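You operate a simulated robot arm through the tools that you are given. There is no shell and no other tool.

The job below is to be done with a simulated two-armed robot. You get a single attempt, and the scene is never put back.

TASK
Tighten the chain under the green-banded cover till the pointer is in the green.
Fine: the infeed is locked off, leave it so; red clamp lever free, then clamped; cover shut and latched.
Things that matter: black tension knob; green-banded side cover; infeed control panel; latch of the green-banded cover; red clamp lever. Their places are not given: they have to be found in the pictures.

It is judged by the outcome, as a careful person would: the job done as asked, and still so three seconds after it is handed in. It fails if anything else is knocked over, pushed out of place, dropped, spilled or broken. Lids that push on must go on centred and level and be pressed home; caps that screw on are set level and turned clockwise until they are tight.

THE ROBOT
Two 7-joint arms with two-finger parallel grippers on one trunk that stands fixed in place. Base frame: the origin is at the foot of the trunk, x ahead of it, y to its left, z up. Readings come in mm, degrees, newtons and seconds.
The left shoulder is at [62, 198, 779], the right one opposite. With the tool pointing down near the work surface each hand reaches from about 300 to 720 mm from the base axis, measured 20 degrees to its own side. Payload 1.57 kg a hand.
The tool frame of a hand sits at the grasp point between the pads (the TCP): z along the fingers, y along the line on which they close. The tips reach 30 mm beyond it. Largest opening 110 mm; finger width 24, thickness 12; the body of the gripper, 48 by 112 mm, starts 78 mm behind the TCP.
Orientation is told as [roll, pitch, yaw] about the base's x, y, z axes, in that order, counted from this pose: with the fingers straight down and closing along the base's y, the tool's x points along the base's -x, its y along +y and its z along -z.

THE INTERFACE
- The arms move only by the tool arm_command. It takes "left_series", "right_series" or both (then of equal length, played together; a hand with none holds still); each is a list of rows, each a list of 3 entries, a list of its own where there are three numbers: the shift along the tool's x, y, z in mm, then the turn, a rotation vector about the tool's x, y, z in degrees, then the opening in per cent of the stroke, from 0 (shut) to 100 (fully open). In form: [[[tx, ty, tz], [ax, ay, az], hand], ...]. A call has 1 to 20 rows; each row shifts and turns the commanded pose from where the row before left it, along the tool's axes as they then stand. A row lasts 0.2 s, in which the tool goes at most 50 mm and 8.6 degrees; a call with a longer step from one row to the next is refused whole, and so is a gripper value outside its range. A pose out of reach is approached as far as the arm can. The call stops where the force on the tool passes 90 N (or 10 N more than at its start, if that is more) or the arm is blocked; 0.2 s more then pass. The fingers move at their own pace (about 72 mm/s each) and stop on an object; they squeeze with about 43 N. The grip force told is the motor's: it shows also when the fingers shut on nothing. Time passes only in rows, and 0.2 s behind the last, so rows that do not move let the fingers close. The reply holds the time, the measured pose of the TCP, the force on the tool along the base axes, the opening and the grip force, in the units named above and with some noise, with the torque about the TCP (base axes, N m) and any sound that the robot's microphone picked up.
- Cameras (640 x 400 px; columns grow to the right, rows downward): "scene" is now at [97.7, 25.5, 1352.6]; the picture's right is [0.32, -0.95, 0.00], its down [-0.81, -0.28, -0.52] and it looks along [0.49, 0.17, -0.85] (base axes); focal length 358 px, centre (320, 200). "left" rides on the left gripper at [70, -16, -141] in its tool frame; the picture's right is [0.23, 0.97, 0.00], its down [-0.85, 0.20, -0.48] and it looks along [-0.47, 0.11, 0.88] (tool axes); focal length 222 px, centre (320, 200). "right" rides on the right gripper at [70, 16, -141] in its tool frame; the picture's right is [-0.23, 0.97, 0.00], its down [-0.85, -0.20, -0.48] and it looks along [-0.47, -0.11, 0.88] (tool axes); focal length 222 px, centre (320, 200).
- camera(camera): a new picture of that camera. No time passes.
- move_column(by): slides the trunk up (or, below 0, down) by that many mm; the arms and the scene camera ride with it, the base frame stays. It gives what a move gives, with no picture.
- turn_head(pan, tilt): turns the head with the scene camera to pan (to the left, within 86 degrees either way) and tilt (down, from -29 to 69), counted from straight ahead of the robot. It gives what a move gives.
- locate(camera, pixels): for up to 12 pixels [column, row] of the newest picture of that camera ("zoom" is the newest enlarged one), the place [x, y, z] in the base frame of the surface seen there, good to about 2 mm. No time passes.
- zoom(camera, box): a new picture of the part [left, top, right, bottom] of that camera's present view, enlarged. No time passes.
- sign_off(): hands the job in; it is judged then, once.

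Open the grippers and draw the arms clear of the work before you hand the job in, unless the task says otherwise.

The tools are called after ">>>" by a JSON object that holds its "api" and its "payload". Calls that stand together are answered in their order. arm_command: Moves the arms, as the interface text tells. Its arguments: {"type":"object","properties":{"left_series":{"type":"array"},"right_series":{"type":"array"}},"required":[]} The other tools are called the same way: move_column (by) moves the trunk up or down; turn_head (pan, tilt) turns the head that bears the scene camera; camera (camera) takes a picture; locate (camera, pixels) gives the place of the surface under pixels of a picture; zoom (camera, box) takes an enlarged picture of a part of a camera's view; sign_off () hands the job in.

At the start:

```text
clock: 0.0
left_position: [335.7, 372.8, 741.0]
left_ee_rot: [0.0, 0.1, 0.0]
left_ft_force: [0.8, -0.9, -0.5]
left_ft_torque: [0.0, 0.02, -0.01]
left_grip_width: 110.3
left_gripper_force: 0.2
right_position: [444.7, 68.3, 788.9]
right_ee_rot: [-0.1, 0.1, 0.0]
right_ft_force: [-0.1, 0.1, -0.7]
right_ft_torque: [0.02, -0.01, 0.03]
right_grip_width: 110.2
right_gripper_force: 0.0
trunk travel left (down, up): [-375.0, 615.0]
head pan, tilt (commanded): [18.9, 58.5]
```

scene: 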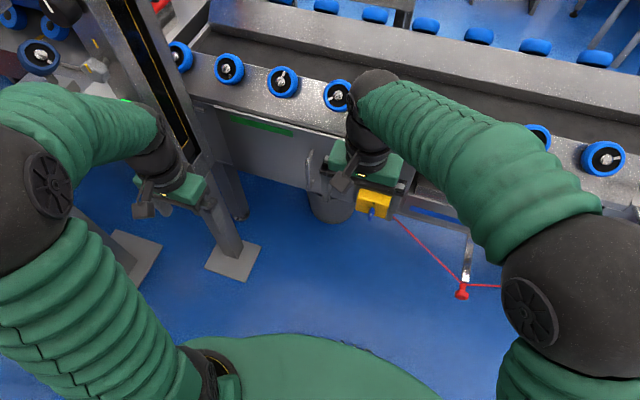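
right: 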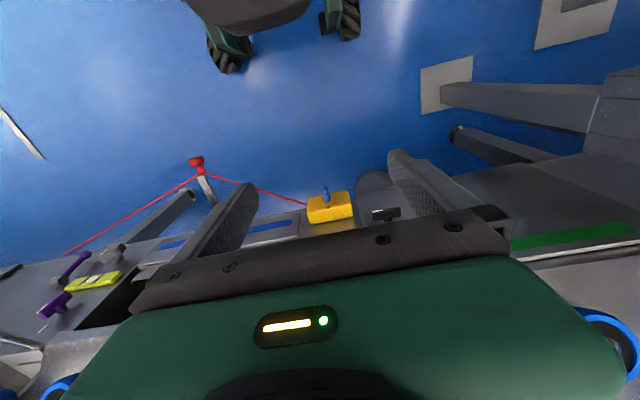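
left: 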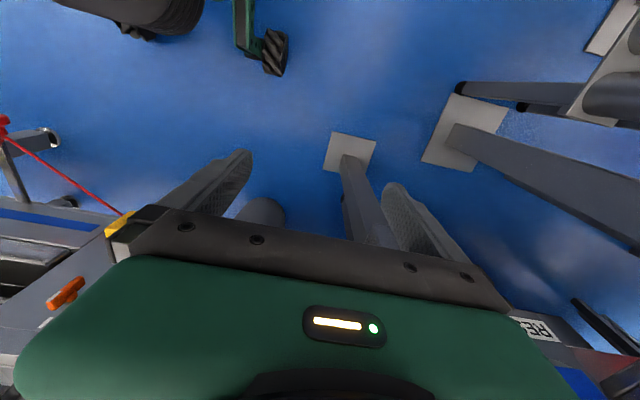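

The scene shows a conveyor with a green band near (262,125), a yellow box at (375,203) and a red pull-cord at (462,290). I zoom in on the region of the green-banded cover and its surroundings first.

>>> {"api": "zoom", "payload": {"camera": "scene", "box": [180, 60, 440, 230]}}

>>> {"api": "zoom", "payload": {"camera": "right", "box": [0, 140, 360, 365]}}

>>> {"api": "zoom", "payload": {"camera": "left", "box": [0, 180, 180, 400]}}

```text
2.35 times, centred on (310, 145) of scene
```

zoom: 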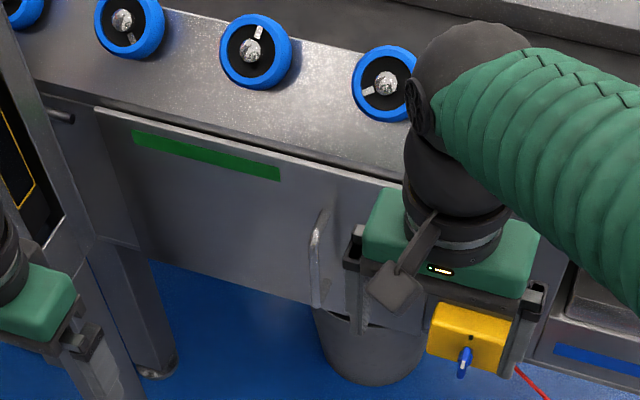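

```text
1.78 times, centred on (180, 252) of right
```

zoom: 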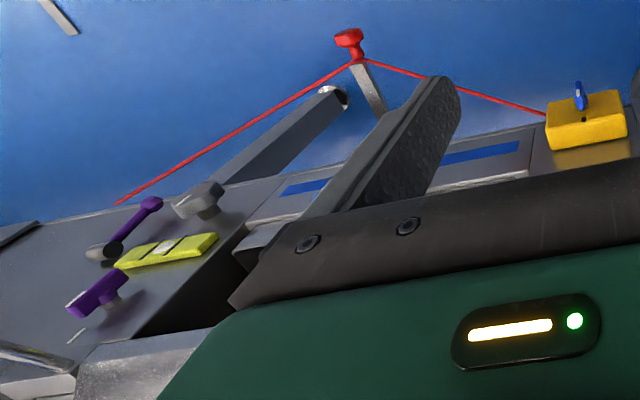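

```text
1.82 times, centred on (90, 290) of left
```

zoom: 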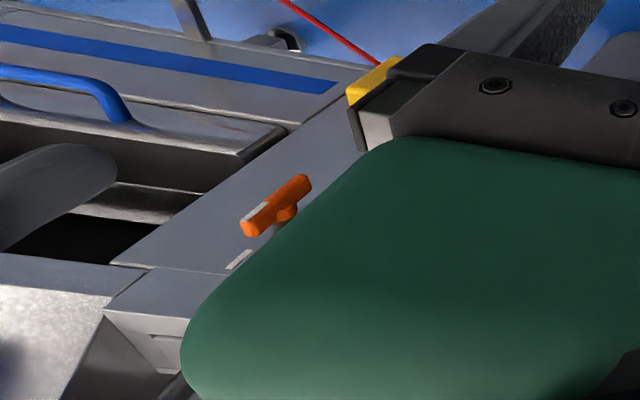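

The zoom shows a green-banded cover with a bail handle at about (310,165) in the scene, and the right arm hides part of it. I get rough 3D places, and turn the head to see other parts.

>>> {"api": "locate", "payload": {"camera": "scene", "pixels": [[235, 117], [292, 133], [225, 150], [280, 170], [312, 165], [375, 203], [370, 213], [220, 100], [225, 110], [330, 200], [463, 290], [188, 55]]}}

>>> {"api": "turn_head", "payload": {"pan": 0, "tilt": 40}}

>>> {"api": "camera", "payload": {"camera": "scene"}}

```text
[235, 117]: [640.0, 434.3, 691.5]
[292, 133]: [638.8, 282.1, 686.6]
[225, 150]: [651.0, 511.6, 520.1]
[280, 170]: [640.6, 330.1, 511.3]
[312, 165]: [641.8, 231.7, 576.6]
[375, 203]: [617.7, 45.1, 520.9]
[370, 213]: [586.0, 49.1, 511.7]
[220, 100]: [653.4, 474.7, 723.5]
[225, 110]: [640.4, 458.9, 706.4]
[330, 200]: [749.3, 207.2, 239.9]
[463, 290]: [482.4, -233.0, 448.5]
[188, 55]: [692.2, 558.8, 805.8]
```

```text
clock: 0.8
left_position: [336.3, 371.6, 739.2]
left_ee_rot: [0.0, 0.0, 0.0]
left_ft_force: [-1.4, 0.0, -0.8]
left_ft_torque: [-0.02, 0.01, 0.04]
left_grip_width: 109.9
left_gripper_force: 0.1
right_position: [443.6, 67.0, 789.7]
right_ee_rot: [0.0, 0.0, 0.0]
right_ft_force: [-0.3, -0.5, 0.2]
right_ft_torque: [0.01, 0.01, -0.02]
right_grip_width: 110.1
right_gripper_force: 0.1
trunk travel left (down, up): [-375.0, 615.0]
head pan, tilt (commanded): [0.0, 40.0]
```

```text
taken
```

scene: 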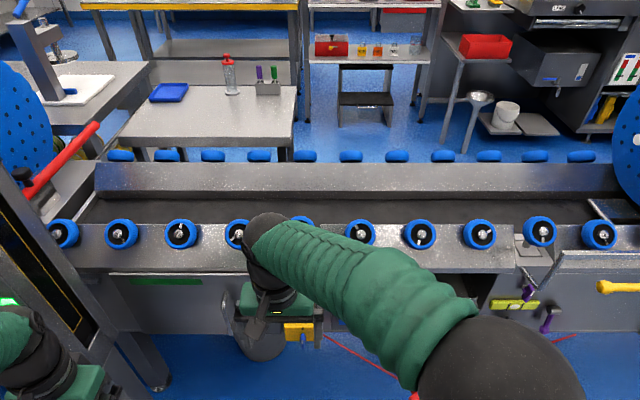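

The right arm blocks the view of the cover's right end (around (270,300)). I move the right hand away to the right and back towards the robot.

>>> {"api": "arm_command", "payload": {"right_series": [[[10, -40, 0], [0, 0, 0], 100], [[10, -40, 0], [0, 0, 0], 100], [[10, -40, 0], [0, 0, 0], 100], [[10, -40, 0], [0, 0, 0], 100], [[10, -40, 0], [0, 0, 0], 100], [[10, -40, 0], [0, 0, 0], 100], [[10, -40, 0], [0, 0, 0], 100], [[10, -40, 0], [0, 0, 0], 100]]}}

>>> {"api": "turn_head", "payload": {"pan": 20, "tilt": 45}}

>>> {"api": "camera", "payload": {"camera": "scene"}}

>>> {"api": "zoom", "payload": {"camera": "scene", "box": [180, 180, 420, 330]}}

```text
clock: 2.6
left_position: [334.6, 370.9, 741.4]
left_ee_rot: [0.1, -0.1, -0.1]
left_ft_force: [0.0, -0.6, -0.1]
left_ft_torque: [0.04, -0.03, 0.0]
left_grip_width: 109.9
left_gripper_force: 0.1
right_position: [363.1, -253.2, 790.8]
right_ee_rot: [-0.1, 0.1, 0.0]
right_ft_force: [0.3, -0.4, 0.1]
right_ft_torque: [0.02, 0.0, -0.04]
right_grip_width: 110.0
right_gripper_force: 0.0
trunk travel left (down, up): [-375.0, 615.0]
head pan, tilt (commanded): [0.0, 40.0]
```

```text
clock: 3.5
left_position: [336.0, 371.7, 740.1]
left_ee_rot: [0.1, 0.0, 0.1]
left_ft_force: [-0.2, -0.1, -0.3]
left_ft_torque: [0.03, -0.03, 0.02]
left_grip_width: 109.8
left_gripper_force: 0.1
right_position: [364.6, -250.2, 790.6]
right_ee_rot: [-0.1, 0.0, 0.0]
right_ft_force: [-1.5, -0.4, 0.2]
right_ft_torque: [-0.03, -0.01, -0.01]
right_grip_width: 109.8
right_gripper_force: 0.2
trunk travel left (down, up): [-375.0, 615.0]
head pan, tilt (commanded): [20.0, 45.0]
```

```text
taken
```

scene: 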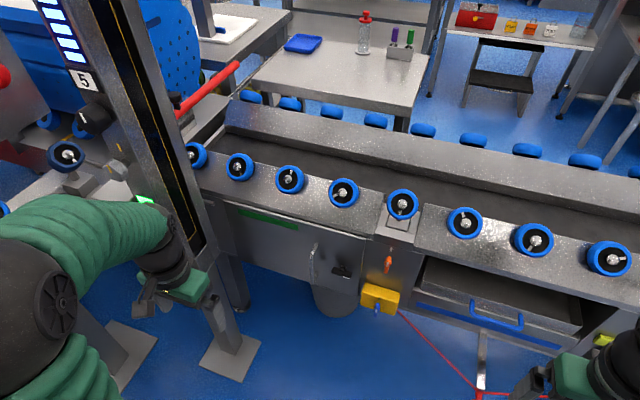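

```text
2.67 times, centred on (300, 255) of scene
```

zoom: 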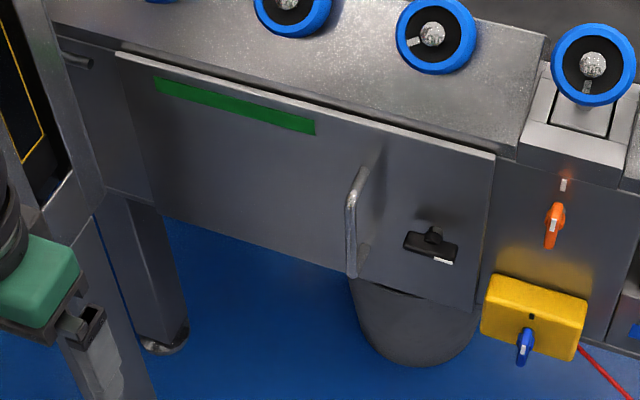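

Now the green-banded cover is seen whole: vertical bail handle near (314,262), a black latch near (341,271), an orange turn-lever at (389,262), and a yellow box with a blue key at (380,300). I look further left and right to find the infeed control panel and other covers.

>>> {"api": "turn_head", "payload": {"pan": 50, "tilt": 35}}

>>> {"api": "camera", "payload": {"camera": "scene"}}

>>> {"api": "turn_head", "payload": {"pan": -25, "tilt": 40}}

>>> {"api": "camera", "payload": {"camera": "scene"}}

```text
clock: 4.4
left_position: [336.0, 371.0, 740.9]
left_ee_rot: [0.0, 0.0, 0.0]
left_ft_force: [-0.6, 0.1, -0.2]
left_ft_torque: [0.02, 0.03, 0.0]
left_grip_width: 110.1
left_gripper_force: 0.0
right_position: [364.5, -251.9, 790.6]
right_ee_rot: [0.0, 0.0, 0.1]
right_ft_force: [0.2, -0.5, -0.6]
right_ft_torque: [0.02, 0.01, -0.02]
right_grip_width: 110.0
right_gripper_force: 0.0
trunk travel left (down, up): [-375.0, 615.0]
head pan, tilt (commanded): [50.0, 35.0]
```

```text
taken
```

scene: 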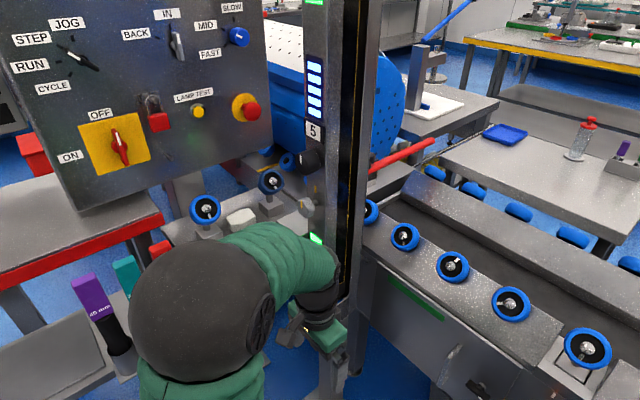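

```text
clock: 5.9
left_position: [336.0, 370.9, 740.7]
left_ee_rot: [0.0, 0.1, 0.0]
left_ft_force: [-0.8, 0.6, -0.1]
left_ft_torque: [-0.01, 0.0, -0.03]
left_grip_width: 110.2
left_gripper_force: 0.0
right_position: [362.9, -251.3, 790.3]
right_ee_rot: [0.1, 0.1, 0.0]
right_ft_force: [0.0, 0.5, 0.3]
right_ft_torque: [0.0, 0.02, 0.03]
right_grip_width: 110.1
right_gripper_force: 0.1
trunk travel left (down, up): [-375.0, 615.0]
head pan, tilt (commanded): [-25.0, 40.0]
```

```text
taken
```

scene: 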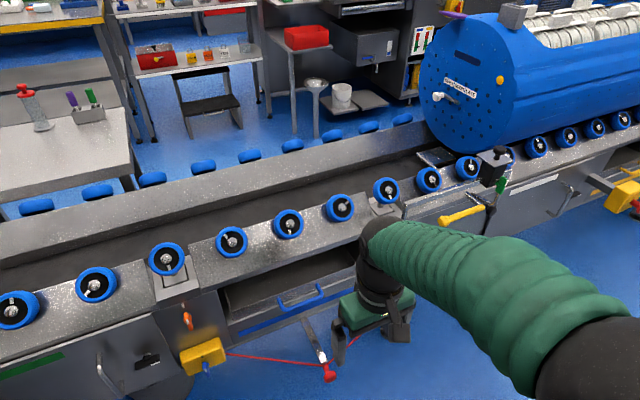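

The control panel with OFF/ON, JOG, etc. is on the left at (150,90) of the pan-50 picture. I look at it closely to confirm it is locked off.

>>> {"api": "turn_head", "payload": {"pan": 60, "tilt": 30}}

>>> {"api": "zoom", "payload": {"camera": "scene", "box": [80, 0, 480, 250]}}

>>> {"api": "turn_head", "payload": {"pan": 22, "tilt": 58}}

>>> {"api": "camera", "payload": {"camera": "scene"}}

>>> {"api": "zoom", "payload": {"camera": "scene", "box": [180, 90, 440, 250]}}

```text
clock: 7.5
left_position: [335.5, 370.8, 740.9]
left_ee_rot: [0.0, 0.0, 0.0]
left_ft_force: [-0.5, -0.3, 0.6]
left_ft_torque: [0.03, 0.0, -0.01]
left_grip_width: 110.1
left_gripper_force: 0.0
right_position: [364.5, -251.5, 789.2]
right_ee_rot: [0.0, 0.0, 0.0]
right_ft_force: [-0.1, -0.1, -0.1]
right_ft_torque: [-0.01, 0.05, 0.01]
right_grip_width: 110.1
right_gripper_force: 0.2
trunk travel left (down, up): [-375.0, 615.0]
head pan, tilt (commanded): [60.0, 30.0]
```

```text
1.60 times, centred on (280, 125) of scene
```

zoom: 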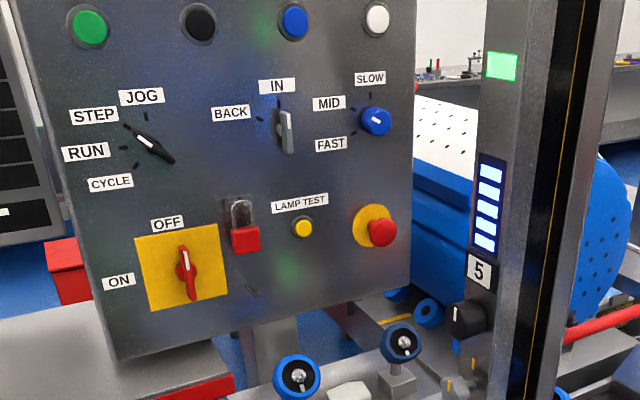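

```text
clock: 8.5
left_position: [336.4, 370.9, 740.8]
left_ee_rot: [0.0, 0.1, 0.0]
left_ft_force: [-0.4, 0.1, -0.2]
left_ft_torque: [0.0, -0.01, 0.02]
left_grip_width: 110.0
left_gripper_force: 0.0
right_position: [363.7, -251.4, 790.4]
right_ee_rot: [0.0, -0.1, 0.0]
right_ft_force: [0.0, -0.4, -0.9]
right_ft_torque: [0.01, -0.05, 0.01]
right_grip_width: 110.3
right_gripper_force: 0.1
trunk travel left (down, up): [-375.0, 615.0]
head pan, tilt (commanded): [22.0, 58.0]
```

```text
taken
```

scene: 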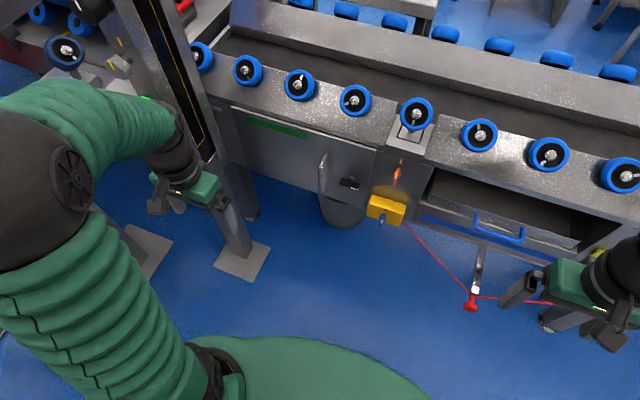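

```text
2.46 times, centred on (310, 170) of scene
```

zoom: 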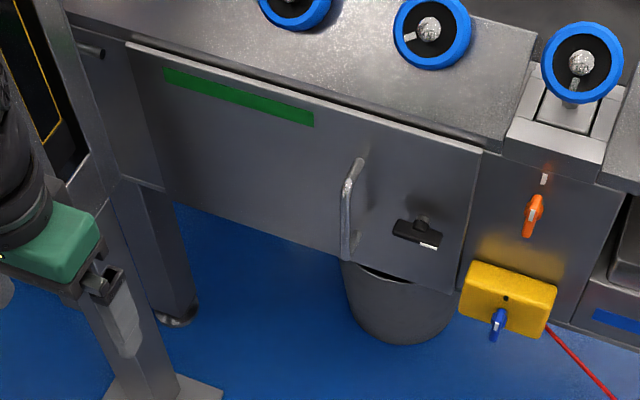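

The isolator points to OFF with a red padlock, so the infeed is locked off and will be left alone. In the newest zoom, the cover spans from (130,45) to (475,150), handle at (352,190), latch at (418,232); I locate these.

>>> {"api": "locate", "payload": {"camera": "zoom", "pixels": [[132, 46], [478, 153], [462, 285], [352, 163], [348, 205], [346, 250], [400, 228], [430, 240], [420, 215], [180, 200], [345, 255], [100, 52]]}}

>>> {"api": "locate", "payload": {"camera": "scene", "pixels": [[397, 177], [385, 207], [352, 182], [322, 172], [215, 187], [235, 215], [240, 260]]}}

>>> {"api": "zoom", "payload": {"camera": "scene", "box": [310, 130, 430, 230]}}

```text
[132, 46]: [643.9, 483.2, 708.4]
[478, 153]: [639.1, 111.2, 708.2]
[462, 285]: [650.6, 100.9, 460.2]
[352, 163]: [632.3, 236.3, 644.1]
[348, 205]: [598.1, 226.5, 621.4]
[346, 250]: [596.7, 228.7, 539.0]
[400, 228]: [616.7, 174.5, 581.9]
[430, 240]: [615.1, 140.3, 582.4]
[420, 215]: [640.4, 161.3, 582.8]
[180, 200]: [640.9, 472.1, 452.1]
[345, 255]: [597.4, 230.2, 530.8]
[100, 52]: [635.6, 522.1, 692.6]
```

```text
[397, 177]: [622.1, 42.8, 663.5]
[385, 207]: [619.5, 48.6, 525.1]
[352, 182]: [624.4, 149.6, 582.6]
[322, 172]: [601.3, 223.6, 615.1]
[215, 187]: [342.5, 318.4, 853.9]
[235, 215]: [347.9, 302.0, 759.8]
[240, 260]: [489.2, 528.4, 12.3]
```

```text
4.00 times, centred on (370, 180) of scene
```

zoom: 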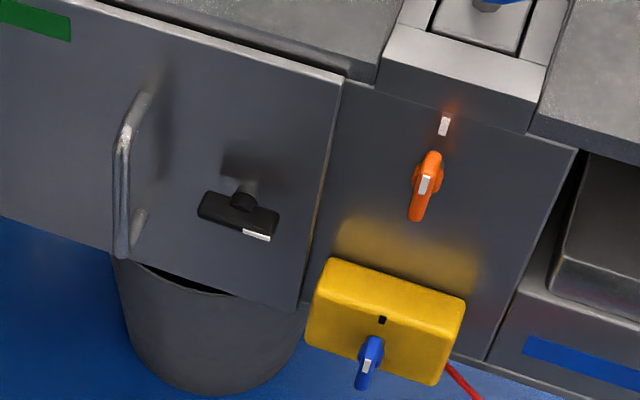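

The latch bar is at about (617,157,583) and the handle bar at (598,228,530–620). Before I plan the door swing I check the pillar standing near the hinge side, around (180,100)-(235,250).

>>> {"api": "turn_head", "payload": {"pan": 35, "tilt": 55}}

>>> {"api": "camera", "payload": {"camera": "scene"}}

>>> {"api": "camera", "payload": {"camera": "left"}}

```text
clock: 9.2
left_position: [335.2, 370.0, 741.0]
left_ee_rot: [0.0, 0.0, 0.1]
left_ft_force: [0.0, -0.5, 0.7]
left_ft_torque: [-0.01, -0.01, 0.01]
left_grip_width: 109.9
left_gripper_force: 0.0
right_position: [364.9, -252.2, 790.1]
right_ee_rot: [0.0, -0.1, 0.0]
right_ft_force: [0.2, -0.2, 0.6]
right_ft_torque: [0.02, 0.01, 0.02]
right_grip_width: 109.8
right_gripper_force: 0.0
trunk travel left (down, up): [-375.0, 615.0]
head pan, tilt (commanded): [35.0, 55.0]
```

```text
taken
```

scene: 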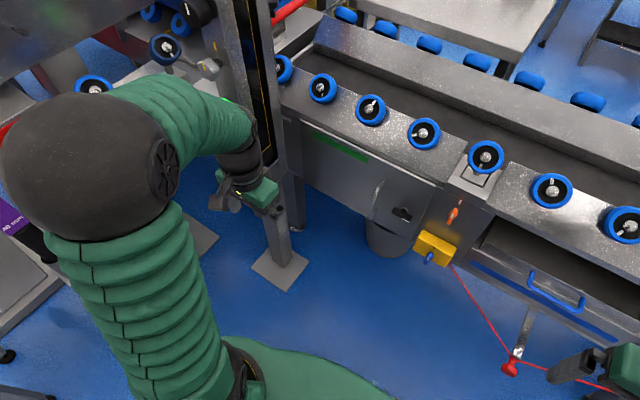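

```text
taken
```

left: 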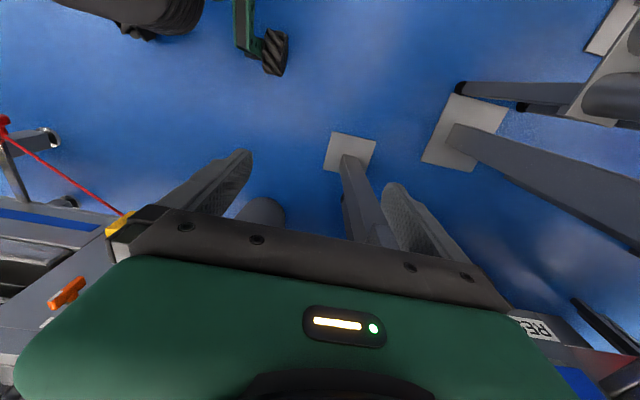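

>>> {"api": "locate", "payload": {"camera": "scene", "pixels": [[280, 265], [290, 255], [280, 235], [285, 215], [272, 220], [250, 60], [272, 130], [282, 150], [230, 100], [298, 200], [300, 222], [262, 150]]}}

>>> {"api": "zoom", "payload": {"camera": "scene", "box": [180, 40, 460, 300]}}

```text
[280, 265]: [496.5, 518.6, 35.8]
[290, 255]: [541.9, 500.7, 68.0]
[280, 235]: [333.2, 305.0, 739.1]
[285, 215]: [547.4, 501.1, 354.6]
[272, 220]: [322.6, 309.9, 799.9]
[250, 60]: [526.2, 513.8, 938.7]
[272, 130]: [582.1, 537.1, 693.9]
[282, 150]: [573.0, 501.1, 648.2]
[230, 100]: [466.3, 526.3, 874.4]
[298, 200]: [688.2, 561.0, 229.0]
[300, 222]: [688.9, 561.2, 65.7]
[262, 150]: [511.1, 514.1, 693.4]
```

```text
1.54 times, centred on (320, 170) of scene
```

zoom: 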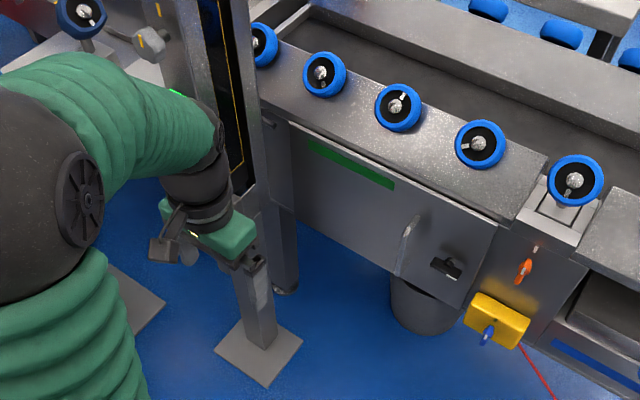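

The pillar beside the hinge takes up x 466–582 at y>501, so the door (hinge at about y=483) can open to roughly 90° at most. I bring the left hand in front of the cover and tip it forward (tool pointing at +x) for a close look.

>>> {"api": "arm_command", "payload": {"left_series": [[[-21, -34, 0], [0, 0, 0], 100], [[-21, -34, 0], [0, 0, 0], 100], [[-21, -34, 0], [0, 0, 0], 100], [[-21, -34, 0], [0, 0, 0], 100], [[-21, -34, 0], [0, 0, 0], 100], [[0, 0, 0], [0, -8.2, 0], 100], [[0, 0, 0], [0, -8.2, 0], 100], [[0, 0, 0], [0, -8.2, 0], 100], [[0, 0, 0], [0, -8.2, 0], 100], [[0, 0, 0], [0, -8.2, 0], 100], [[0, 0, 0], [0, -8.2, 0], 100], [[0, 0, 0], [0, -8.2, 0], 100], [[0, 0, 0], [0, -8.2, 0], 100], [[0, 0, 0], [0, -8.2, 0], 100], [[0, 0, 0], [0, -8.2, 0], 100], [[0, 0, 0], [0, -8.0, 0], 100]]}}

>>> {"api": "camera", "payload": {"camera": "left"}}

>>> {"api": "camera", "payload": {"camera": "scene"}}

```text
clock: 12.7
left_position: [531.4, 202.8, 746.4]
left_ee_rot: [-11.6, -90.0, 11.6]
left_ft_force: [0.2, 0.7, 1.0]
left_ft_torque: [0.03, 0.0, -0.02]
left_grip_width: 110.3
left_gripper_force: 0.1
left hand out of reach, approached as far as the arm can: row 10, 11, 12, 13, 14
right_position: [364.5, -252.1, 789.5]
right_ee_rot: [0.0, 0.0, 0.0]
right_ft_force: [0.4, -1.0, 0.2]
right_ft_torque: [0.0, 0.02, 0.01]
right_grip_width: 109.8
right_gripper_force: 0.1
trunk travel left (down, up): [-375.0, 615.0]
head pan, tilt (commanded): [35.0, 55.0]
```

```text
taken
```

left: 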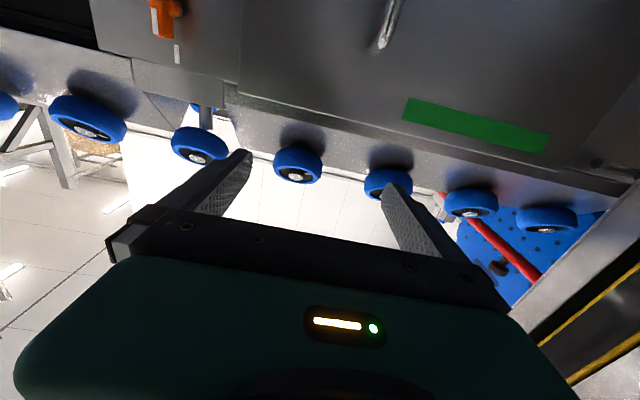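

```text
taken
```

scene: 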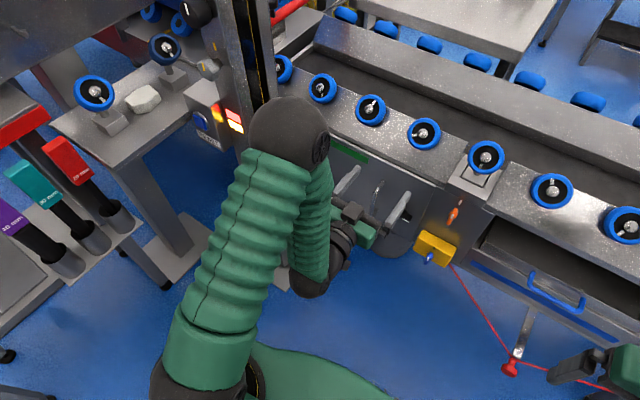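

The left hand now points forward at (531,203,746). I lower it and shift right so its camera (which sees things upside-down here) looks at the latch.

>>> {"api": "arm_command", "payload": {"left_series": [[[30, -10, 0], [0, 0, 0], 100], [[30, -10, 0], [0, 0, 0], 100], [[30, -10, 0], [0, 0, 0], 100], [[30, -10, 0], [0, 0, 0], 100], [[20, -5, 0], [0, 0, 0], 100]]}}

>>> {"api": "camera", "payload": {"camera": "left"}}

>>> {"api": "zoom", "payload": {"camera": "left", "box": [180, 20, 420, 170]}}

>>> {"api": "camera", "payload": {"camera": "scene"}}

```text
clock: 13.8
left_position: [532.2, 157.9, 605.5]
left_ee_rot: [77.8, -89.9, -78.0]
left_ft_force: [0.4, 0.4, -0.2]
left_ft_torque: [0.0, 0.01, -0.01]
left_grip_width: 109.9
left_gripper_force: 0.0
right_position: [363.9, -252.6, 789.0]
right_ee_rot: [0.0, 0.0, 0.0]
right_ft_force: [1.0, 0.8, 0.6]
right_ft_torque: [-0.03, 0.0, 0.0]
right_grip_width: 109.9
right_gripper_force: 0.1
trunk travel left (down, up): [-375.0, 615.0]
head pan, tilt (commanded): [35.0, 55.0]
```

```text
taken
```

left: 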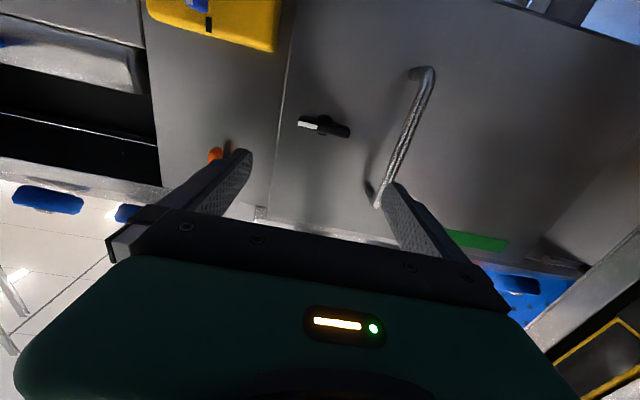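

```text
2.67 times, centred on (300, 95) of left
```

zoom: 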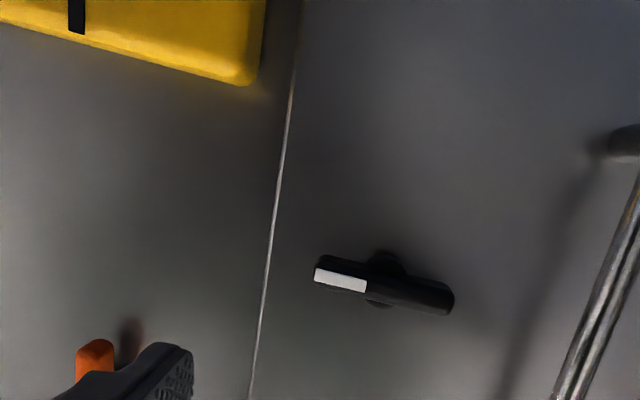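

```text
taken
```

scene: 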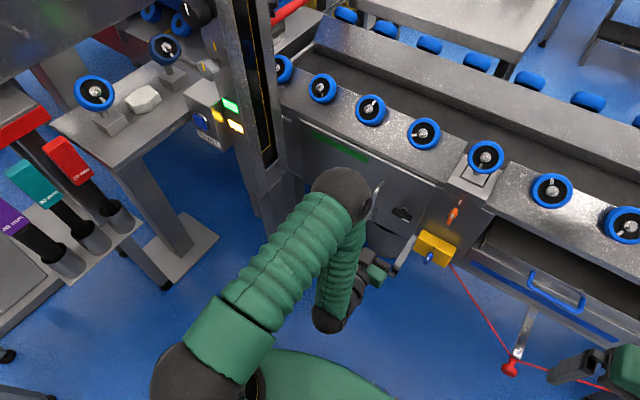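

The left camera shows the latch bar with its white half at (308,122) pointing to the frame (−y). I check where my left elbow stands relative to the panel and locate the latch exactly.

>>> {"api": "locate", "payload": {"camera": "scene", "pixels": [[345, 195], [362, 190], [335, 170], [335, 315]]}}

>>> {"api": "locate", "payload": {"camera": "zoom", "pixels": [[340, 280], [320, 262], [440, 300], [385, 275], [380, 292], [400, 260], [330, 320], [560, 380], [285, 120]]}}

>>> {"api": "locate", "payload": {"camera": "left", "pixels": [[305, 122], [345, 133], [325, 118], [325, 128], [410, 120], [380, 195], [425, 75]]}}

```text
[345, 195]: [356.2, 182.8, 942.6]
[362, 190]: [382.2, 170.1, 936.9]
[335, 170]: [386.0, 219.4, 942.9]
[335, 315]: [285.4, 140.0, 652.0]
```

```text
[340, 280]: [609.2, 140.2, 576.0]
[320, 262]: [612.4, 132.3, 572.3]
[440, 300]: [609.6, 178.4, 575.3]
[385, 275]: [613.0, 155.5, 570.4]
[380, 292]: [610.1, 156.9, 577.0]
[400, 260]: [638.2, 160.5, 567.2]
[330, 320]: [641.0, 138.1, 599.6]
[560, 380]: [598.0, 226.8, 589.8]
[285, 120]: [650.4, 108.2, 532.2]
```

```text
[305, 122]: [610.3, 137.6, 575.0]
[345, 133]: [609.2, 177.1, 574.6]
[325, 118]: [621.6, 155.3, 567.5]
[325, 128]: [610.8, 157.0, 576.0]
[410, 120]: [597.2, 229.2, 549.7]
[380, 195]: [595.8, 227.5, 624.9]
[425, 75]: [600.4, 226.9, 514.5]
```

The latch bar's front face is at x≈609, centre y≈157, z≈577, length about 50 mm, roughly 12 mm thick. I turn the left hand +90° about its axis so the fingers close vertically, part-close it and line it up with the bar.

>>> {"api": "arm_command", "payload": {"left_series": [[[0, 0, 0], [0, 0, 8.2], 80], [[0, 0, 0], [0, 0, 8.2], 60], [[0, 0, 0], [0, 0, 8.2], 50], [[0, 0, 0], [0, 0, 8.2], 50], [[0, 0, 0], [0, 0, 8.2], 50], [[0, 0, 0], [0, 0, 8.2], 50], [[0, 0, 0], [0, 0, 8.2], 50], [[0, 0, 0], [0, 0, 8.2], 50], [[0, 0, 0], [0, 0, 8.2], 50], [[0, 0, 0], [0, 0, 8.2], 50], [[0, 0, 0], [0, 0, 8.0], 50], [[0, -28.5, 0], [0, 0, 0], 50], [[0, 0, 0], [0, 0, 0], 50]]}}

>>> {"api": "camera", "payload": {"camera": "left"}}

>>> {"api": "camera", "payload": {"camera": "scene"}}

```text
clock: 16.9
left_position: [536.6, 205.5, 583.8]
left_ee_rot: [90.8, -0.5, -83.9]
left_ft_force: [-0.7, 0.7, -0.7]
left_ft_torque: [-0.05, 0.01, 0.02]
left_grip_width: 55.0
left_gripper_force: 0.1
right_position: [363.3, -253.1, 787.6]
right_ee_rot: [0.0, 0.0, -0.1]
right_ft_force: [-0.1, -0.7, -0.9]
right_ft_torque: [-0.03, 0.02, 0.01]
right_grip_width: 110.2
right_gripper_force: 0.0
trunk travel left (down, up): [-375.0, 615.0]
head pan, tilt (commanded): [35.0, 55.0]
stopped in row 13 (left hand): the arm was blocked; the commanded pose is now the measured one
```

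```text
taken
```

left: 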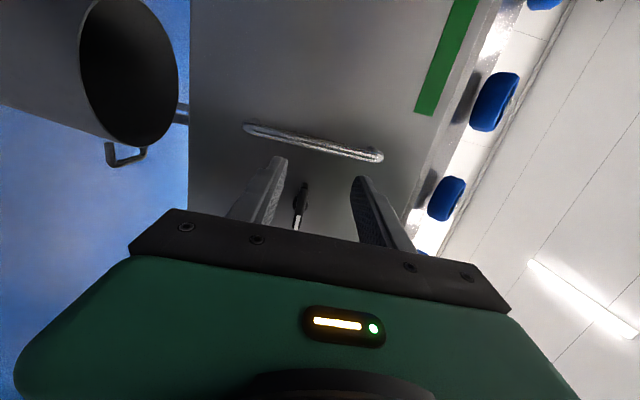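

```text
taken
```

scene: 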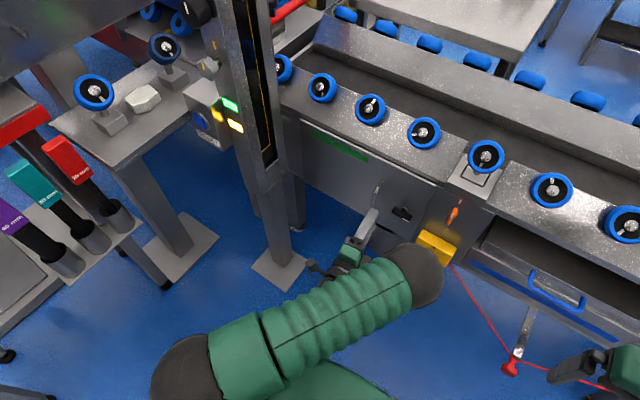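

The arm stopped short ("blocked") at (537,205,584) with no tool force, and the elbow has swung over to the right near (425,270). I check how near the elbow is to the yellow box and whether everything still stands untouched.

>>> {"api": "locate", "payload": {"camera": "scene", "pixels": [[425, 270], [440, 280], [405, 262], [380, 300], [435, 245], [445, 255], [352, 255], [180, 360]]}}

>>> {"api": "zoom", "payload": {"camera": "scene", "box": [280, 180, 520, 340]}}

>>> {"api": "camera", "payload": {"camera": "right"}}

```text
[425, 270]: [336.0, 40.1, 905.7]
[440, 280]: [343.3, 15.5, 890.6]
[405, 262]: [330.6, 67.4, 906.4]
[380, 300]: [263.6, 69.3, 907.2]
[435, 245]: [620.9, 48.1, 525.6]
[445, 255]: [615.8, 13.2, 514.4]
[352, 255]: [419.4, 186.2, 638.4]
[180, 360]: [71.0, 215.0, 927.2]
```

```text
2.50 times, centred on (400, 260) of scene
```

zoom: 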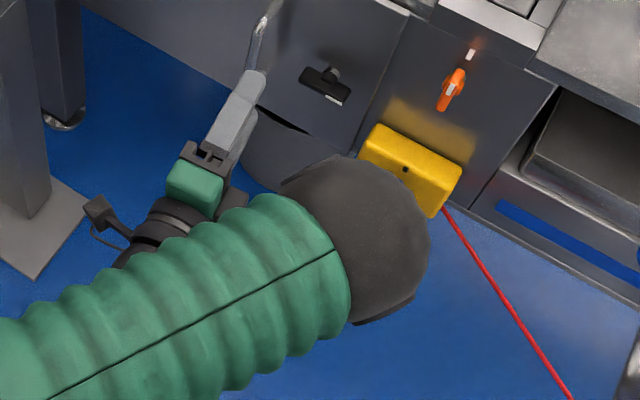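

```text
taken
```

right: 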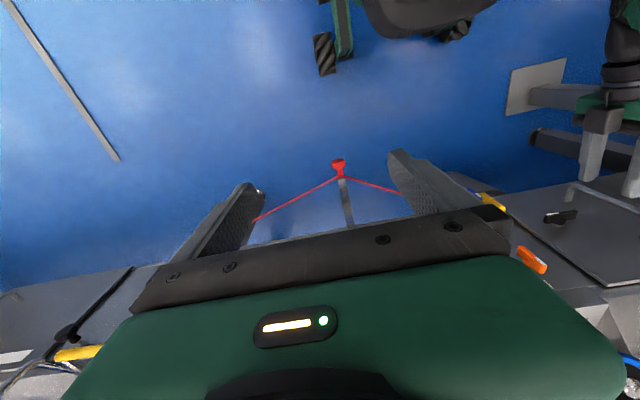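

Nothing was touched; the left arm simply ran out of joint range turning that way. I turn the wrist back to neutral and then on in the opposite sense (towards −90°), watching how the arm behaves.

>>> {"api": "arm_command", "payload": {"left_series": [[[0, 0, 0], [0, 0, -8.2], 50], [[0, 0, 0], [0, 0, -8.2], 50], [[0, 0, 0], [0, 0, -8.2], 50], [[0, 0, 0], [0, 0, -8.2], 50], [[0, 0, 0], [0, 0, -8.2], 50], [[0, 0, 0], [0, 0, -8.2], 50], [[0, 0, 0], [0, 0, -8.2], 50], [[0, 0, 0], [0, 0, -8.2], 50], [[0, 0, 0], [0, 0, -8.2], 50], [[0, 0, 0], [0, 0, -8.2], 50], [[0, 0, 0], [0, 0, -8.0], 50], [[0, 0, 0], [0, 0, 0], 50]]}}

>>> {"api": "camera", "payload": {"camera": "scene"}}

```text
clock: 19.4
left_position: [536.6, 201.6, 582.0]
left_ee_rot: [-143.6, -89.2, 149.0]
left_ft_force: [-0.7, 0.5, -0.6]
left_ft_torque: [0.02, -0.02, 0.0]
left_grip_width: 54.7
left_gripper_force: 0.0
right_position: [364.3, -252.3, 789.9]
right_ee_rot: [-0.1, 0.0, -0.1]
right_ft_force: [0.1, 0.1, -0.1]
right_ft_torque: [-0.02, -0.01, -0.01]
right_grip_width: 110.0
right_gripper_force: 0.0
trunk travel left (down, up): [-375.0, 615.0]
head pan, tilt (commanded): [35.0, 55.0]
```

```text
taken
```

scene: 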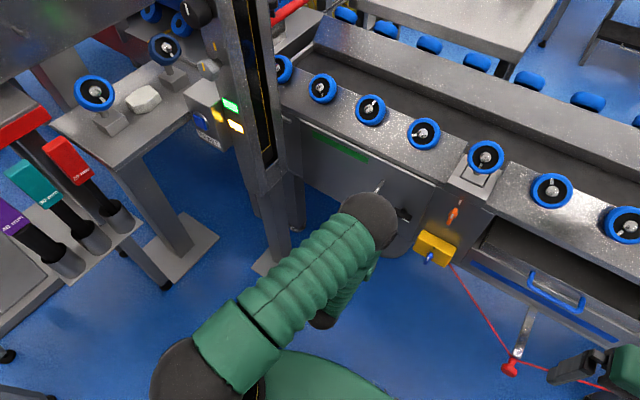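

Back at neutral (tool forward, yawed about 5° left). I correct the yaw and turn the wrist on to −90° so the fingers close vertically the other way.

>>> {"api": "arm_command", "payload": {"left_series": [[[0, -22, 0], [5.4, 0, 0], 50], [[0, -22, 0], [0, 0, 0], 50], [[0, 0, 0], [0, 0, -8.2], 50], [[0, 0, 0], [0, 0, -8.2], 50], [[0, 0, 0], [0, 0, -8.2], 50], [[0, 0, 0], [0, 0, -8.2], 50], [[0, 0, 0], [0, 0, -8.2], 50], [[0, 0, 0], [0, 0, -8.2], 50], [[0, 0, 0], [0, 0, -8.2], 50], [[0, 0, 0], [0, 0, -8.2], 50], [[0, 0, 0], [0, 0, -8.2], 50], [[0, 0, 0], [0, 0, -8.2], 50], [[0, 0, 0], [0, 0, -8.0], 50], [[0, 0, 0], [0, 0, 0], 50]]}}

>>> {"api": "camera", "payload": {"camera": "scene"}}

>>> {"api": "camera", "payload": {"camera": "left"}}

```text
clock: 22.4
left_position: [537.0, 158.9, 583.7]
left_ee_rot: [-90.6, 0.4, 90.0]
left_ft_force: [0.6, -1.3, -0.2]
left_ft_torque: [-0.04, -0.02, -0.03]
left_grip_width: 55.0
left_gripper_force: 0.0
right_position: [362.4, -253.1, 791.4]
right_ee_rot: [0.0, 0.0, 0.1]
right_ft_force: [-0.5, 0.3, 0.5]
right_ft_torque: [-0.02, 0.0, -0.02]
right_grip_width: 110.1
right_gripper_force: 0.0
trunk travel left (down, up): [-375.0, 615.0]
head pan, tilt (commanded): [35.0, 55.0]
```

```text
taken
```

scene: 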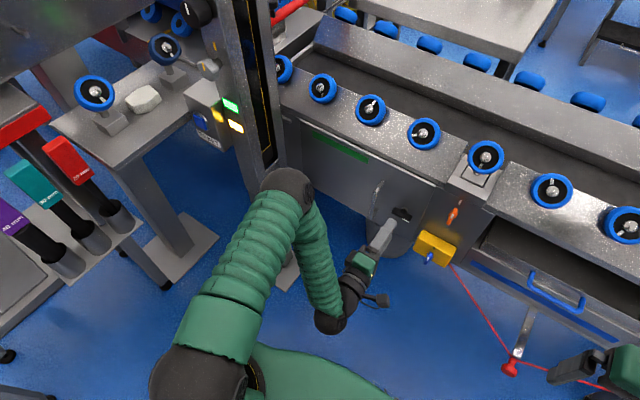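

```text
taken
```

left: 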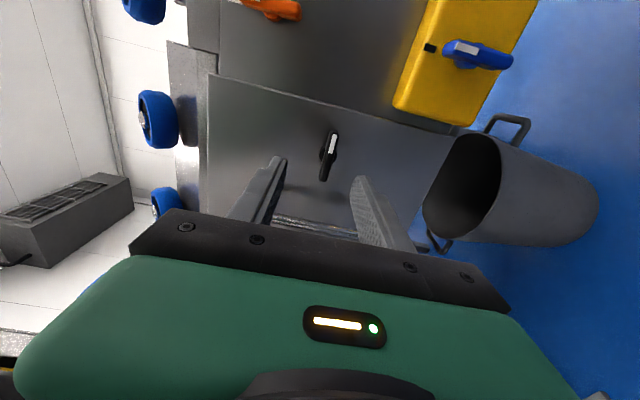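

The −90° turn works cleanly: fingers now close vertically, TCP (537,159,584). The left camera shows the latch bar at (329,155) between the fingers; I locate it exactly.

>>> {"api": "zoom", "payload": {"camera": "left", "box": [270, 100, 390, 200]}}

>>> {"api": "locate", "payload": {"camera": "left", "pixels": [[333, 137], [333, 145], [326, 165], [324, 175], [331, 155], [325, 157]]}}

```text
4.00 times, centred on (330, 150) of left
```

zoom: 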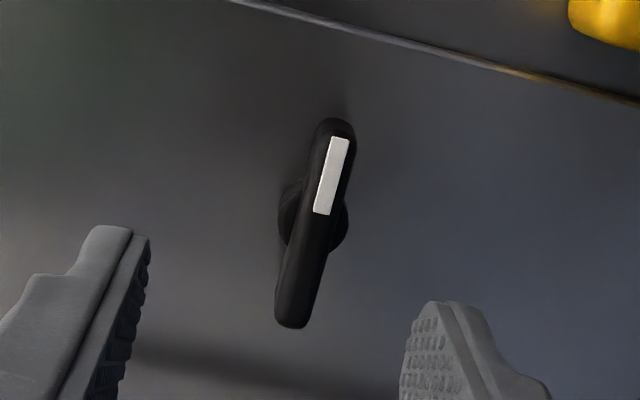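

```text
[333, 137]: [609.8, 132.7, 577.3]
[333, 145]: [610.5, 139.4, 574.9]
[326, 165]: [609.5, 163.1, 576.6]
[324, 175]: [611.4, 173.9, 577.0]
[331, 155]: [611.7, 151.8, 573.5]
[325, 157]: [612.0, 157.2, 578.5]
```

Bar centre is y≈156, z≈576, with a round hub behind it (x>622). I shift the hand down 7 mm, advance so the tips reach about x=620 (on the bar, short of the hub), then close.

>>> {"api": "arm_command", "payload": {"left_series": [[[2, 7.5, 20], [0, 0, 0], 50], [[0, 0, 20], [0, 0, 0], 50], [[0, 0, 14], [0, 0, 0], 50], [[0, 0, 0], [0, 0, 0], 30], [[0, 0, 0], [0, 0, 0], 15], [[0, 0, 0], [0, 0, 0], 0], [[0, 0, 0], [0, 0, 0], 0], [[0, 0, 0], [0, 0, 0], 0]]}}

>>> {"api": "camera", "payload": {"camera": "left"}}

>>> {"api": "zoom", "payload": {"camera": "scene", "box": [330, 160, 460, 300]}}

```text
clock: 24.2
left_position: [591.9, 154.5, 576.1]
left_ee_rot: [-90.6, 0.2, 90.0]
left_ft_force: [0.0, 0.4, -2.6]
left_ft_torque: [0.01, 0.32, -0.06]
left_grip_width: 10.0
left_gripper_force: 28.1
right_position: [362.5, -251.8, 791.1]
right_ee_rot: [0.1, -0.1, 0.1]
right_ft_force: [0.3, -0.4, 0.3]
right_ft_torque: [0.0, 0.0, -0.03]
right_grip_width: 110.0
right_gripper_force: 0.0
trunk travel left (down, up): [-375.0, 615.0]
head pan, tilt (commanded): [35.0, 55.0]
```

```text
taken
```

left: 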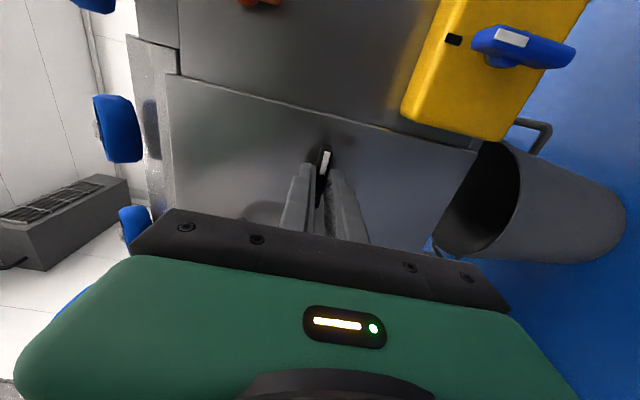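

```text
2.86 times, centred on (395, 230) of scene
```

zoom: 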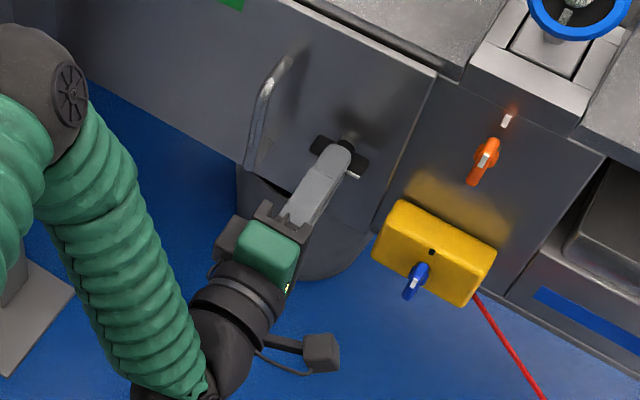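

The bar is gripped (10 mm wide, 28 N). I try a small turn (+16°, white end going down) and watch the torque about x.

>>> {"api": "arm_command", "payload": {"left_series": [[[0, 0, 0], [0, 0, 5], 0], [[0, 0, 0], [0, 0, 5], 0], [[0, 0, 0], [0, 0, 6], 0], [[0, 0, 0], [0, 0, 0], 0]]}}

>>> {"api": "camera", "payload": {"camera": "left"}}

>>> {"api": "zoom", "payload": {"camera": "scene", "box": [330, 160, 460, 300]}}

```text
clock: 25.2
left_position: [592.2, 153.9, 575.4]
left_ee_rot: [-90.5, -15.7, 90.1]
left_ft_force: [-3.7, -3.1, -4.6]
left_ft_torque: [-1.05, 0.39, -0.06]
left_grip_width: 16.2
left_gripper_force: 31.5
right_position: [362.9, -252.6, 790.3]
right_ee_rot: [0.1, 0.0, 0.0]
right_ft_force: [-0.4, -0.1, -0.4]
right_ft_torque: [0.04, 0.0, -0.01]
right_grip_width: 109.8
right_gripper_force: 0.1
trunk travel left (down, up): [-375.0, 615.0]
head pan, tilt (commanded): [35.0, 55.0]
```

```text
taken
```

left: 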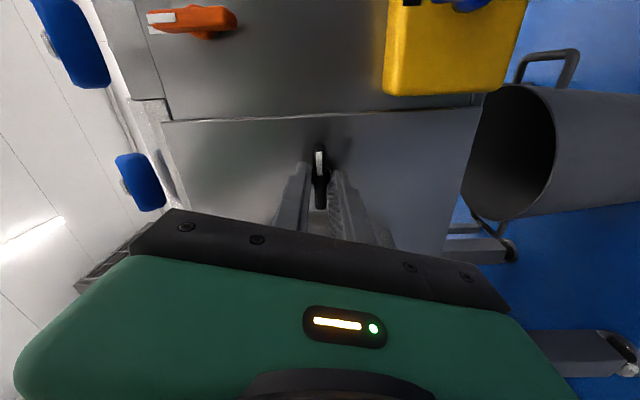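

```text
2.86 times, centred on (395, 230) of scene
```

zoom: 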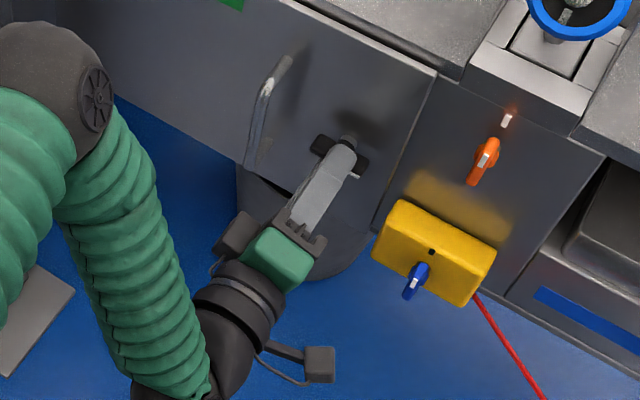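

The fingers were pried open to 16 mm with 1 N m torque, so the bar does not turn that way. I turn back and try the other way (white end going up) by a small amount.

>>> {"api": "arm_command", "payload": {"left_series": [[[0, 0, 0], [0, 0, -5], 0], [[0, 0, 0], [0, 0, -5], 0], [[0, 0, 0], [0, 0, -6], 0], [[0, 0, 0], [0, 0, -5], 0], [[0, 0, 0], [0, 0, -5], 0], [[0, 0, 0], [0, 0, -6], 0], [[0, 0, 0], [0, 0, 0], 0]]}}

>>> {"api": "camera", "payload": {"camera": "left"}}

>>> {"api": "zoom", "payload": {"camera": "scene", "box": [330, 160, 460, 300]}}

```text
clock: 26.9
left_position: [592.0, 156.4, 576.0]
left_ee_rot: [-90.5, 16.5, 89.9]
left_ft_force: [-15.9, -1.0, -10.4]
left_ft_torque: [0.03, 0.55, 0.22]
left_grip_width: 9.8
left_gripper_force: 28.1
right_position: [363.8, -252.5, 790.7]
right_ee_rot: [-0.1, 0.0, 0.0]
right_ft_force: [0.4, 0.4, -0.1]
right_ft_torque: [0.01, 0.0, 0.01]
right_grip_width: 110.1
right_gripper_force: 0.0
trunk travel left (down, up): [-375.0, 615.0]
head pan, tilt (commanded): [35.0, 55.0]
```

```text
taken
```

left: 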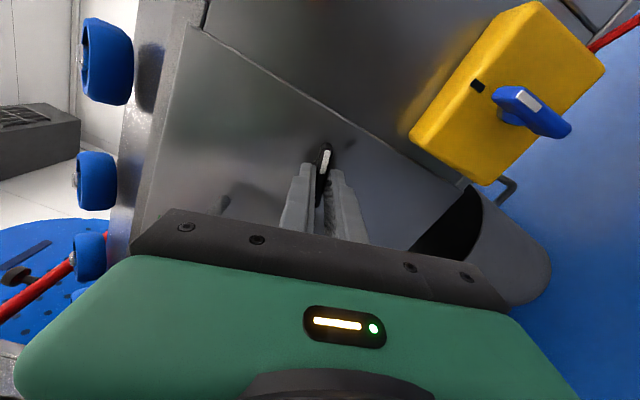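

```text
2.86 times, centred on (395, 230) of scene
```

zoom: 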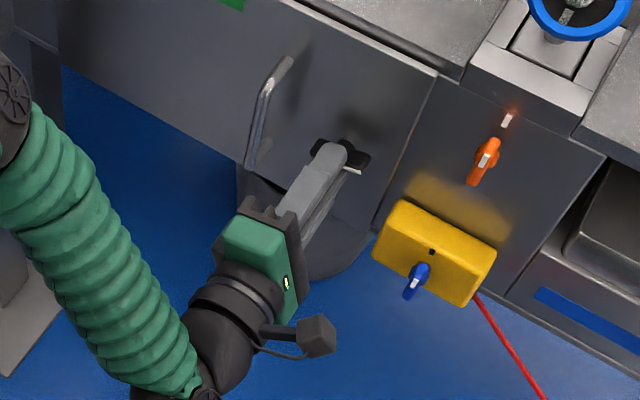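

That way the bar turns freely with the hand (16.5°, width still 9.8 mm, no torque). I continue another 32° in that direction and check.

>>> {"api": "arm_command", "payload": {"left_series": [[[0, 0, 0], [0, 0, -8], 0], [[0, 0, 0], [0, 0, -8], 0], [[0, 0, 0], [0, 0, -8], 0], [[0, 0, 0], [0, 0, -8], 0], [[0, 0, 0], [0, 0, 0], 0]]}}

>>> {"api": "camera", "payload": {"camera": "scene"}}

>>> {"api": "camera", "payload": {"camera": "left"}}

```text
clock: 28.1
left_position: [592.5, 154.7, 574.7]
left_ee_rot: [-90.7, 48.5, 89.3]
left_ft_force: [-25.5, -1.4, -15.3]
left_ft_torque: [0.01, 0.93, 0.16]
left_grip_width: 9.7
left_gripper_force: 27.9
right_position: [362.7, -251.4, 791.3]
right_ee_rot: [0.0, 0.0, 0.0]
right_ft_force: [-0.5, 0.3, 0.0]
right_ft_torque: [-0.02, -0.02, -0.02]
right_grip_width: 110.0
right_gripper_force: 0.0
trunk travel left (down, up): [-375.0, 615.0]
head pan, tilt (commanded): [35.0, 55.0]
```

```text
taken
```

scene: 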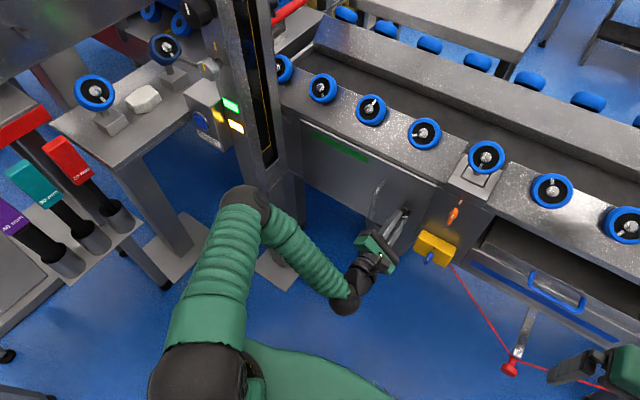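

```text
taken
```

left: 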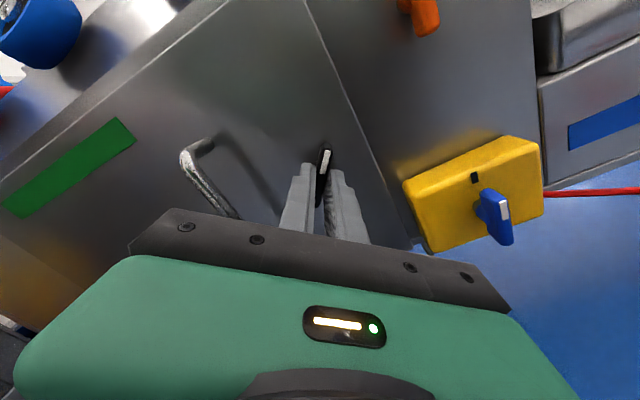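

The bar has followed to 48.5°. I check that the elbow at (245,205) is clear of the pillar before going on.

>>> {"api": "locate", "payload": {"camera": "scene", "pixels": [[245, 205], [255, 190], [228, 195], [240, 190]]}}

```text
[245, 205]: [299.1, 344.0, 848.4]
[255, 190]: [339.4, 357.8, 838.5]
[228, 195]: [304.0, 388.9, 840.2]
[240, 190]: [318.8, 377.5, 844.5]
```

The elbow is at about (310,370,840), well clear of the pillar. I continue turning the latch another 40°.

>>> {"api": "arm_command", "payload": {"left_series": [[[0, 0, 0], [0, 0, -8], 0], [[0, 0, 0], [0, 0, -8], 0], [[0, 0, 0], [0, 0, -8], 0], [[0, 0, 0], [0, 0, -8], 0], [[0, 0, 0], [0, 0, -8], 0], [[0, 0, 0], [0, 0, 0], 0]]}}

>>> {"api": "camera", "payload": {"camera": "scene"}}

>>> {"api": "camera", "payload": {"camera": "left"}}

```text
clock: 29.4
left_position: [591.6, 155.5, 574.7]
left_ee_rot: [-104.5, 88.1, 75.4]
left_ft_force: [-17.6, -9.2, -20.5]
left_ft_torque: [0.04, 0.57, -0.08]
left_grip_width: 9.5
left_gripper_force: 27.9
right_position: [364.7, -252.9, 790.5]
right_ee_rot: [0.0, 0.0, -0.1]
right_ft_force: [0.1, 0.3, -1.0]
right_ft_torque: [0.0, 0.0, -0.02]
right_grip_width: 109.9
right_gripper_force: 0.0
trunk travel left (down, up): [-375.0, 615.0]
head pan, tilt (commanded): [35.0, 55.0]
```

```text
taken
```

scene: 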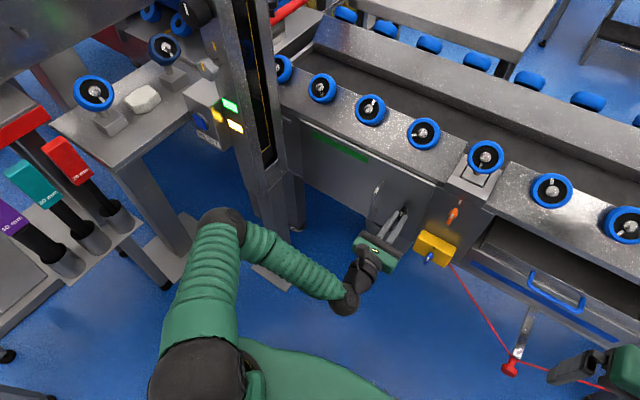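

```text
taken
```

left: 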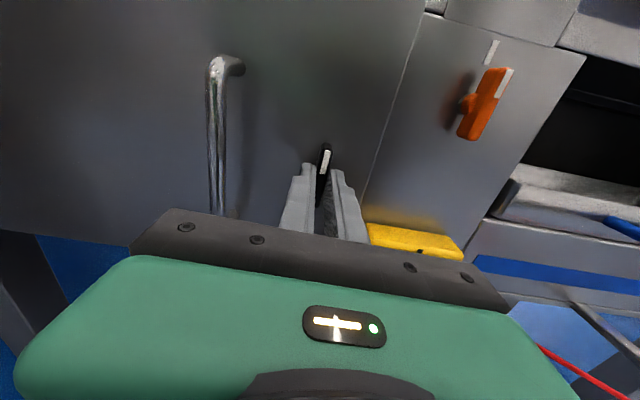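

The latch bar is now vertical (white end up at (326,152)), with no stop torque yet. I turn 4° more to be sure it reaches its end.

>>> {"api": "arm_command", "payload": {"left_series": [[[0, 0, 0], [0, 0, -4], 0], [[0, 0, 0], [0, 0, 0], 0]]}}

```text
clock: 30.1
left_position: [592.4, 154.3, 575.7]
left_ee_rot: [102.4, 87.8, -77.7]
left_ft_force: [-13.8, -10.2, -18.5]
left_ft_torque: [0.79, 0.04, -0.03]
left_grip_width: 10.2
left_gripper_force: 28.1
right_position: [363.7, -253.4, 790.2]
right_ee_rot: [0.1, 0.0, 0.0]
right_ft_force: [-0.1, 0.0, -0.8]
right_ft_torque: [-0.01, 0.03, -0.01]
right_grip_width: 109.9
right_gripper_force: 0.1
trunk travel left (down, up): [-375.0, 615.0]
head pan, tilt (commanded): [35.0, 55.0]
```

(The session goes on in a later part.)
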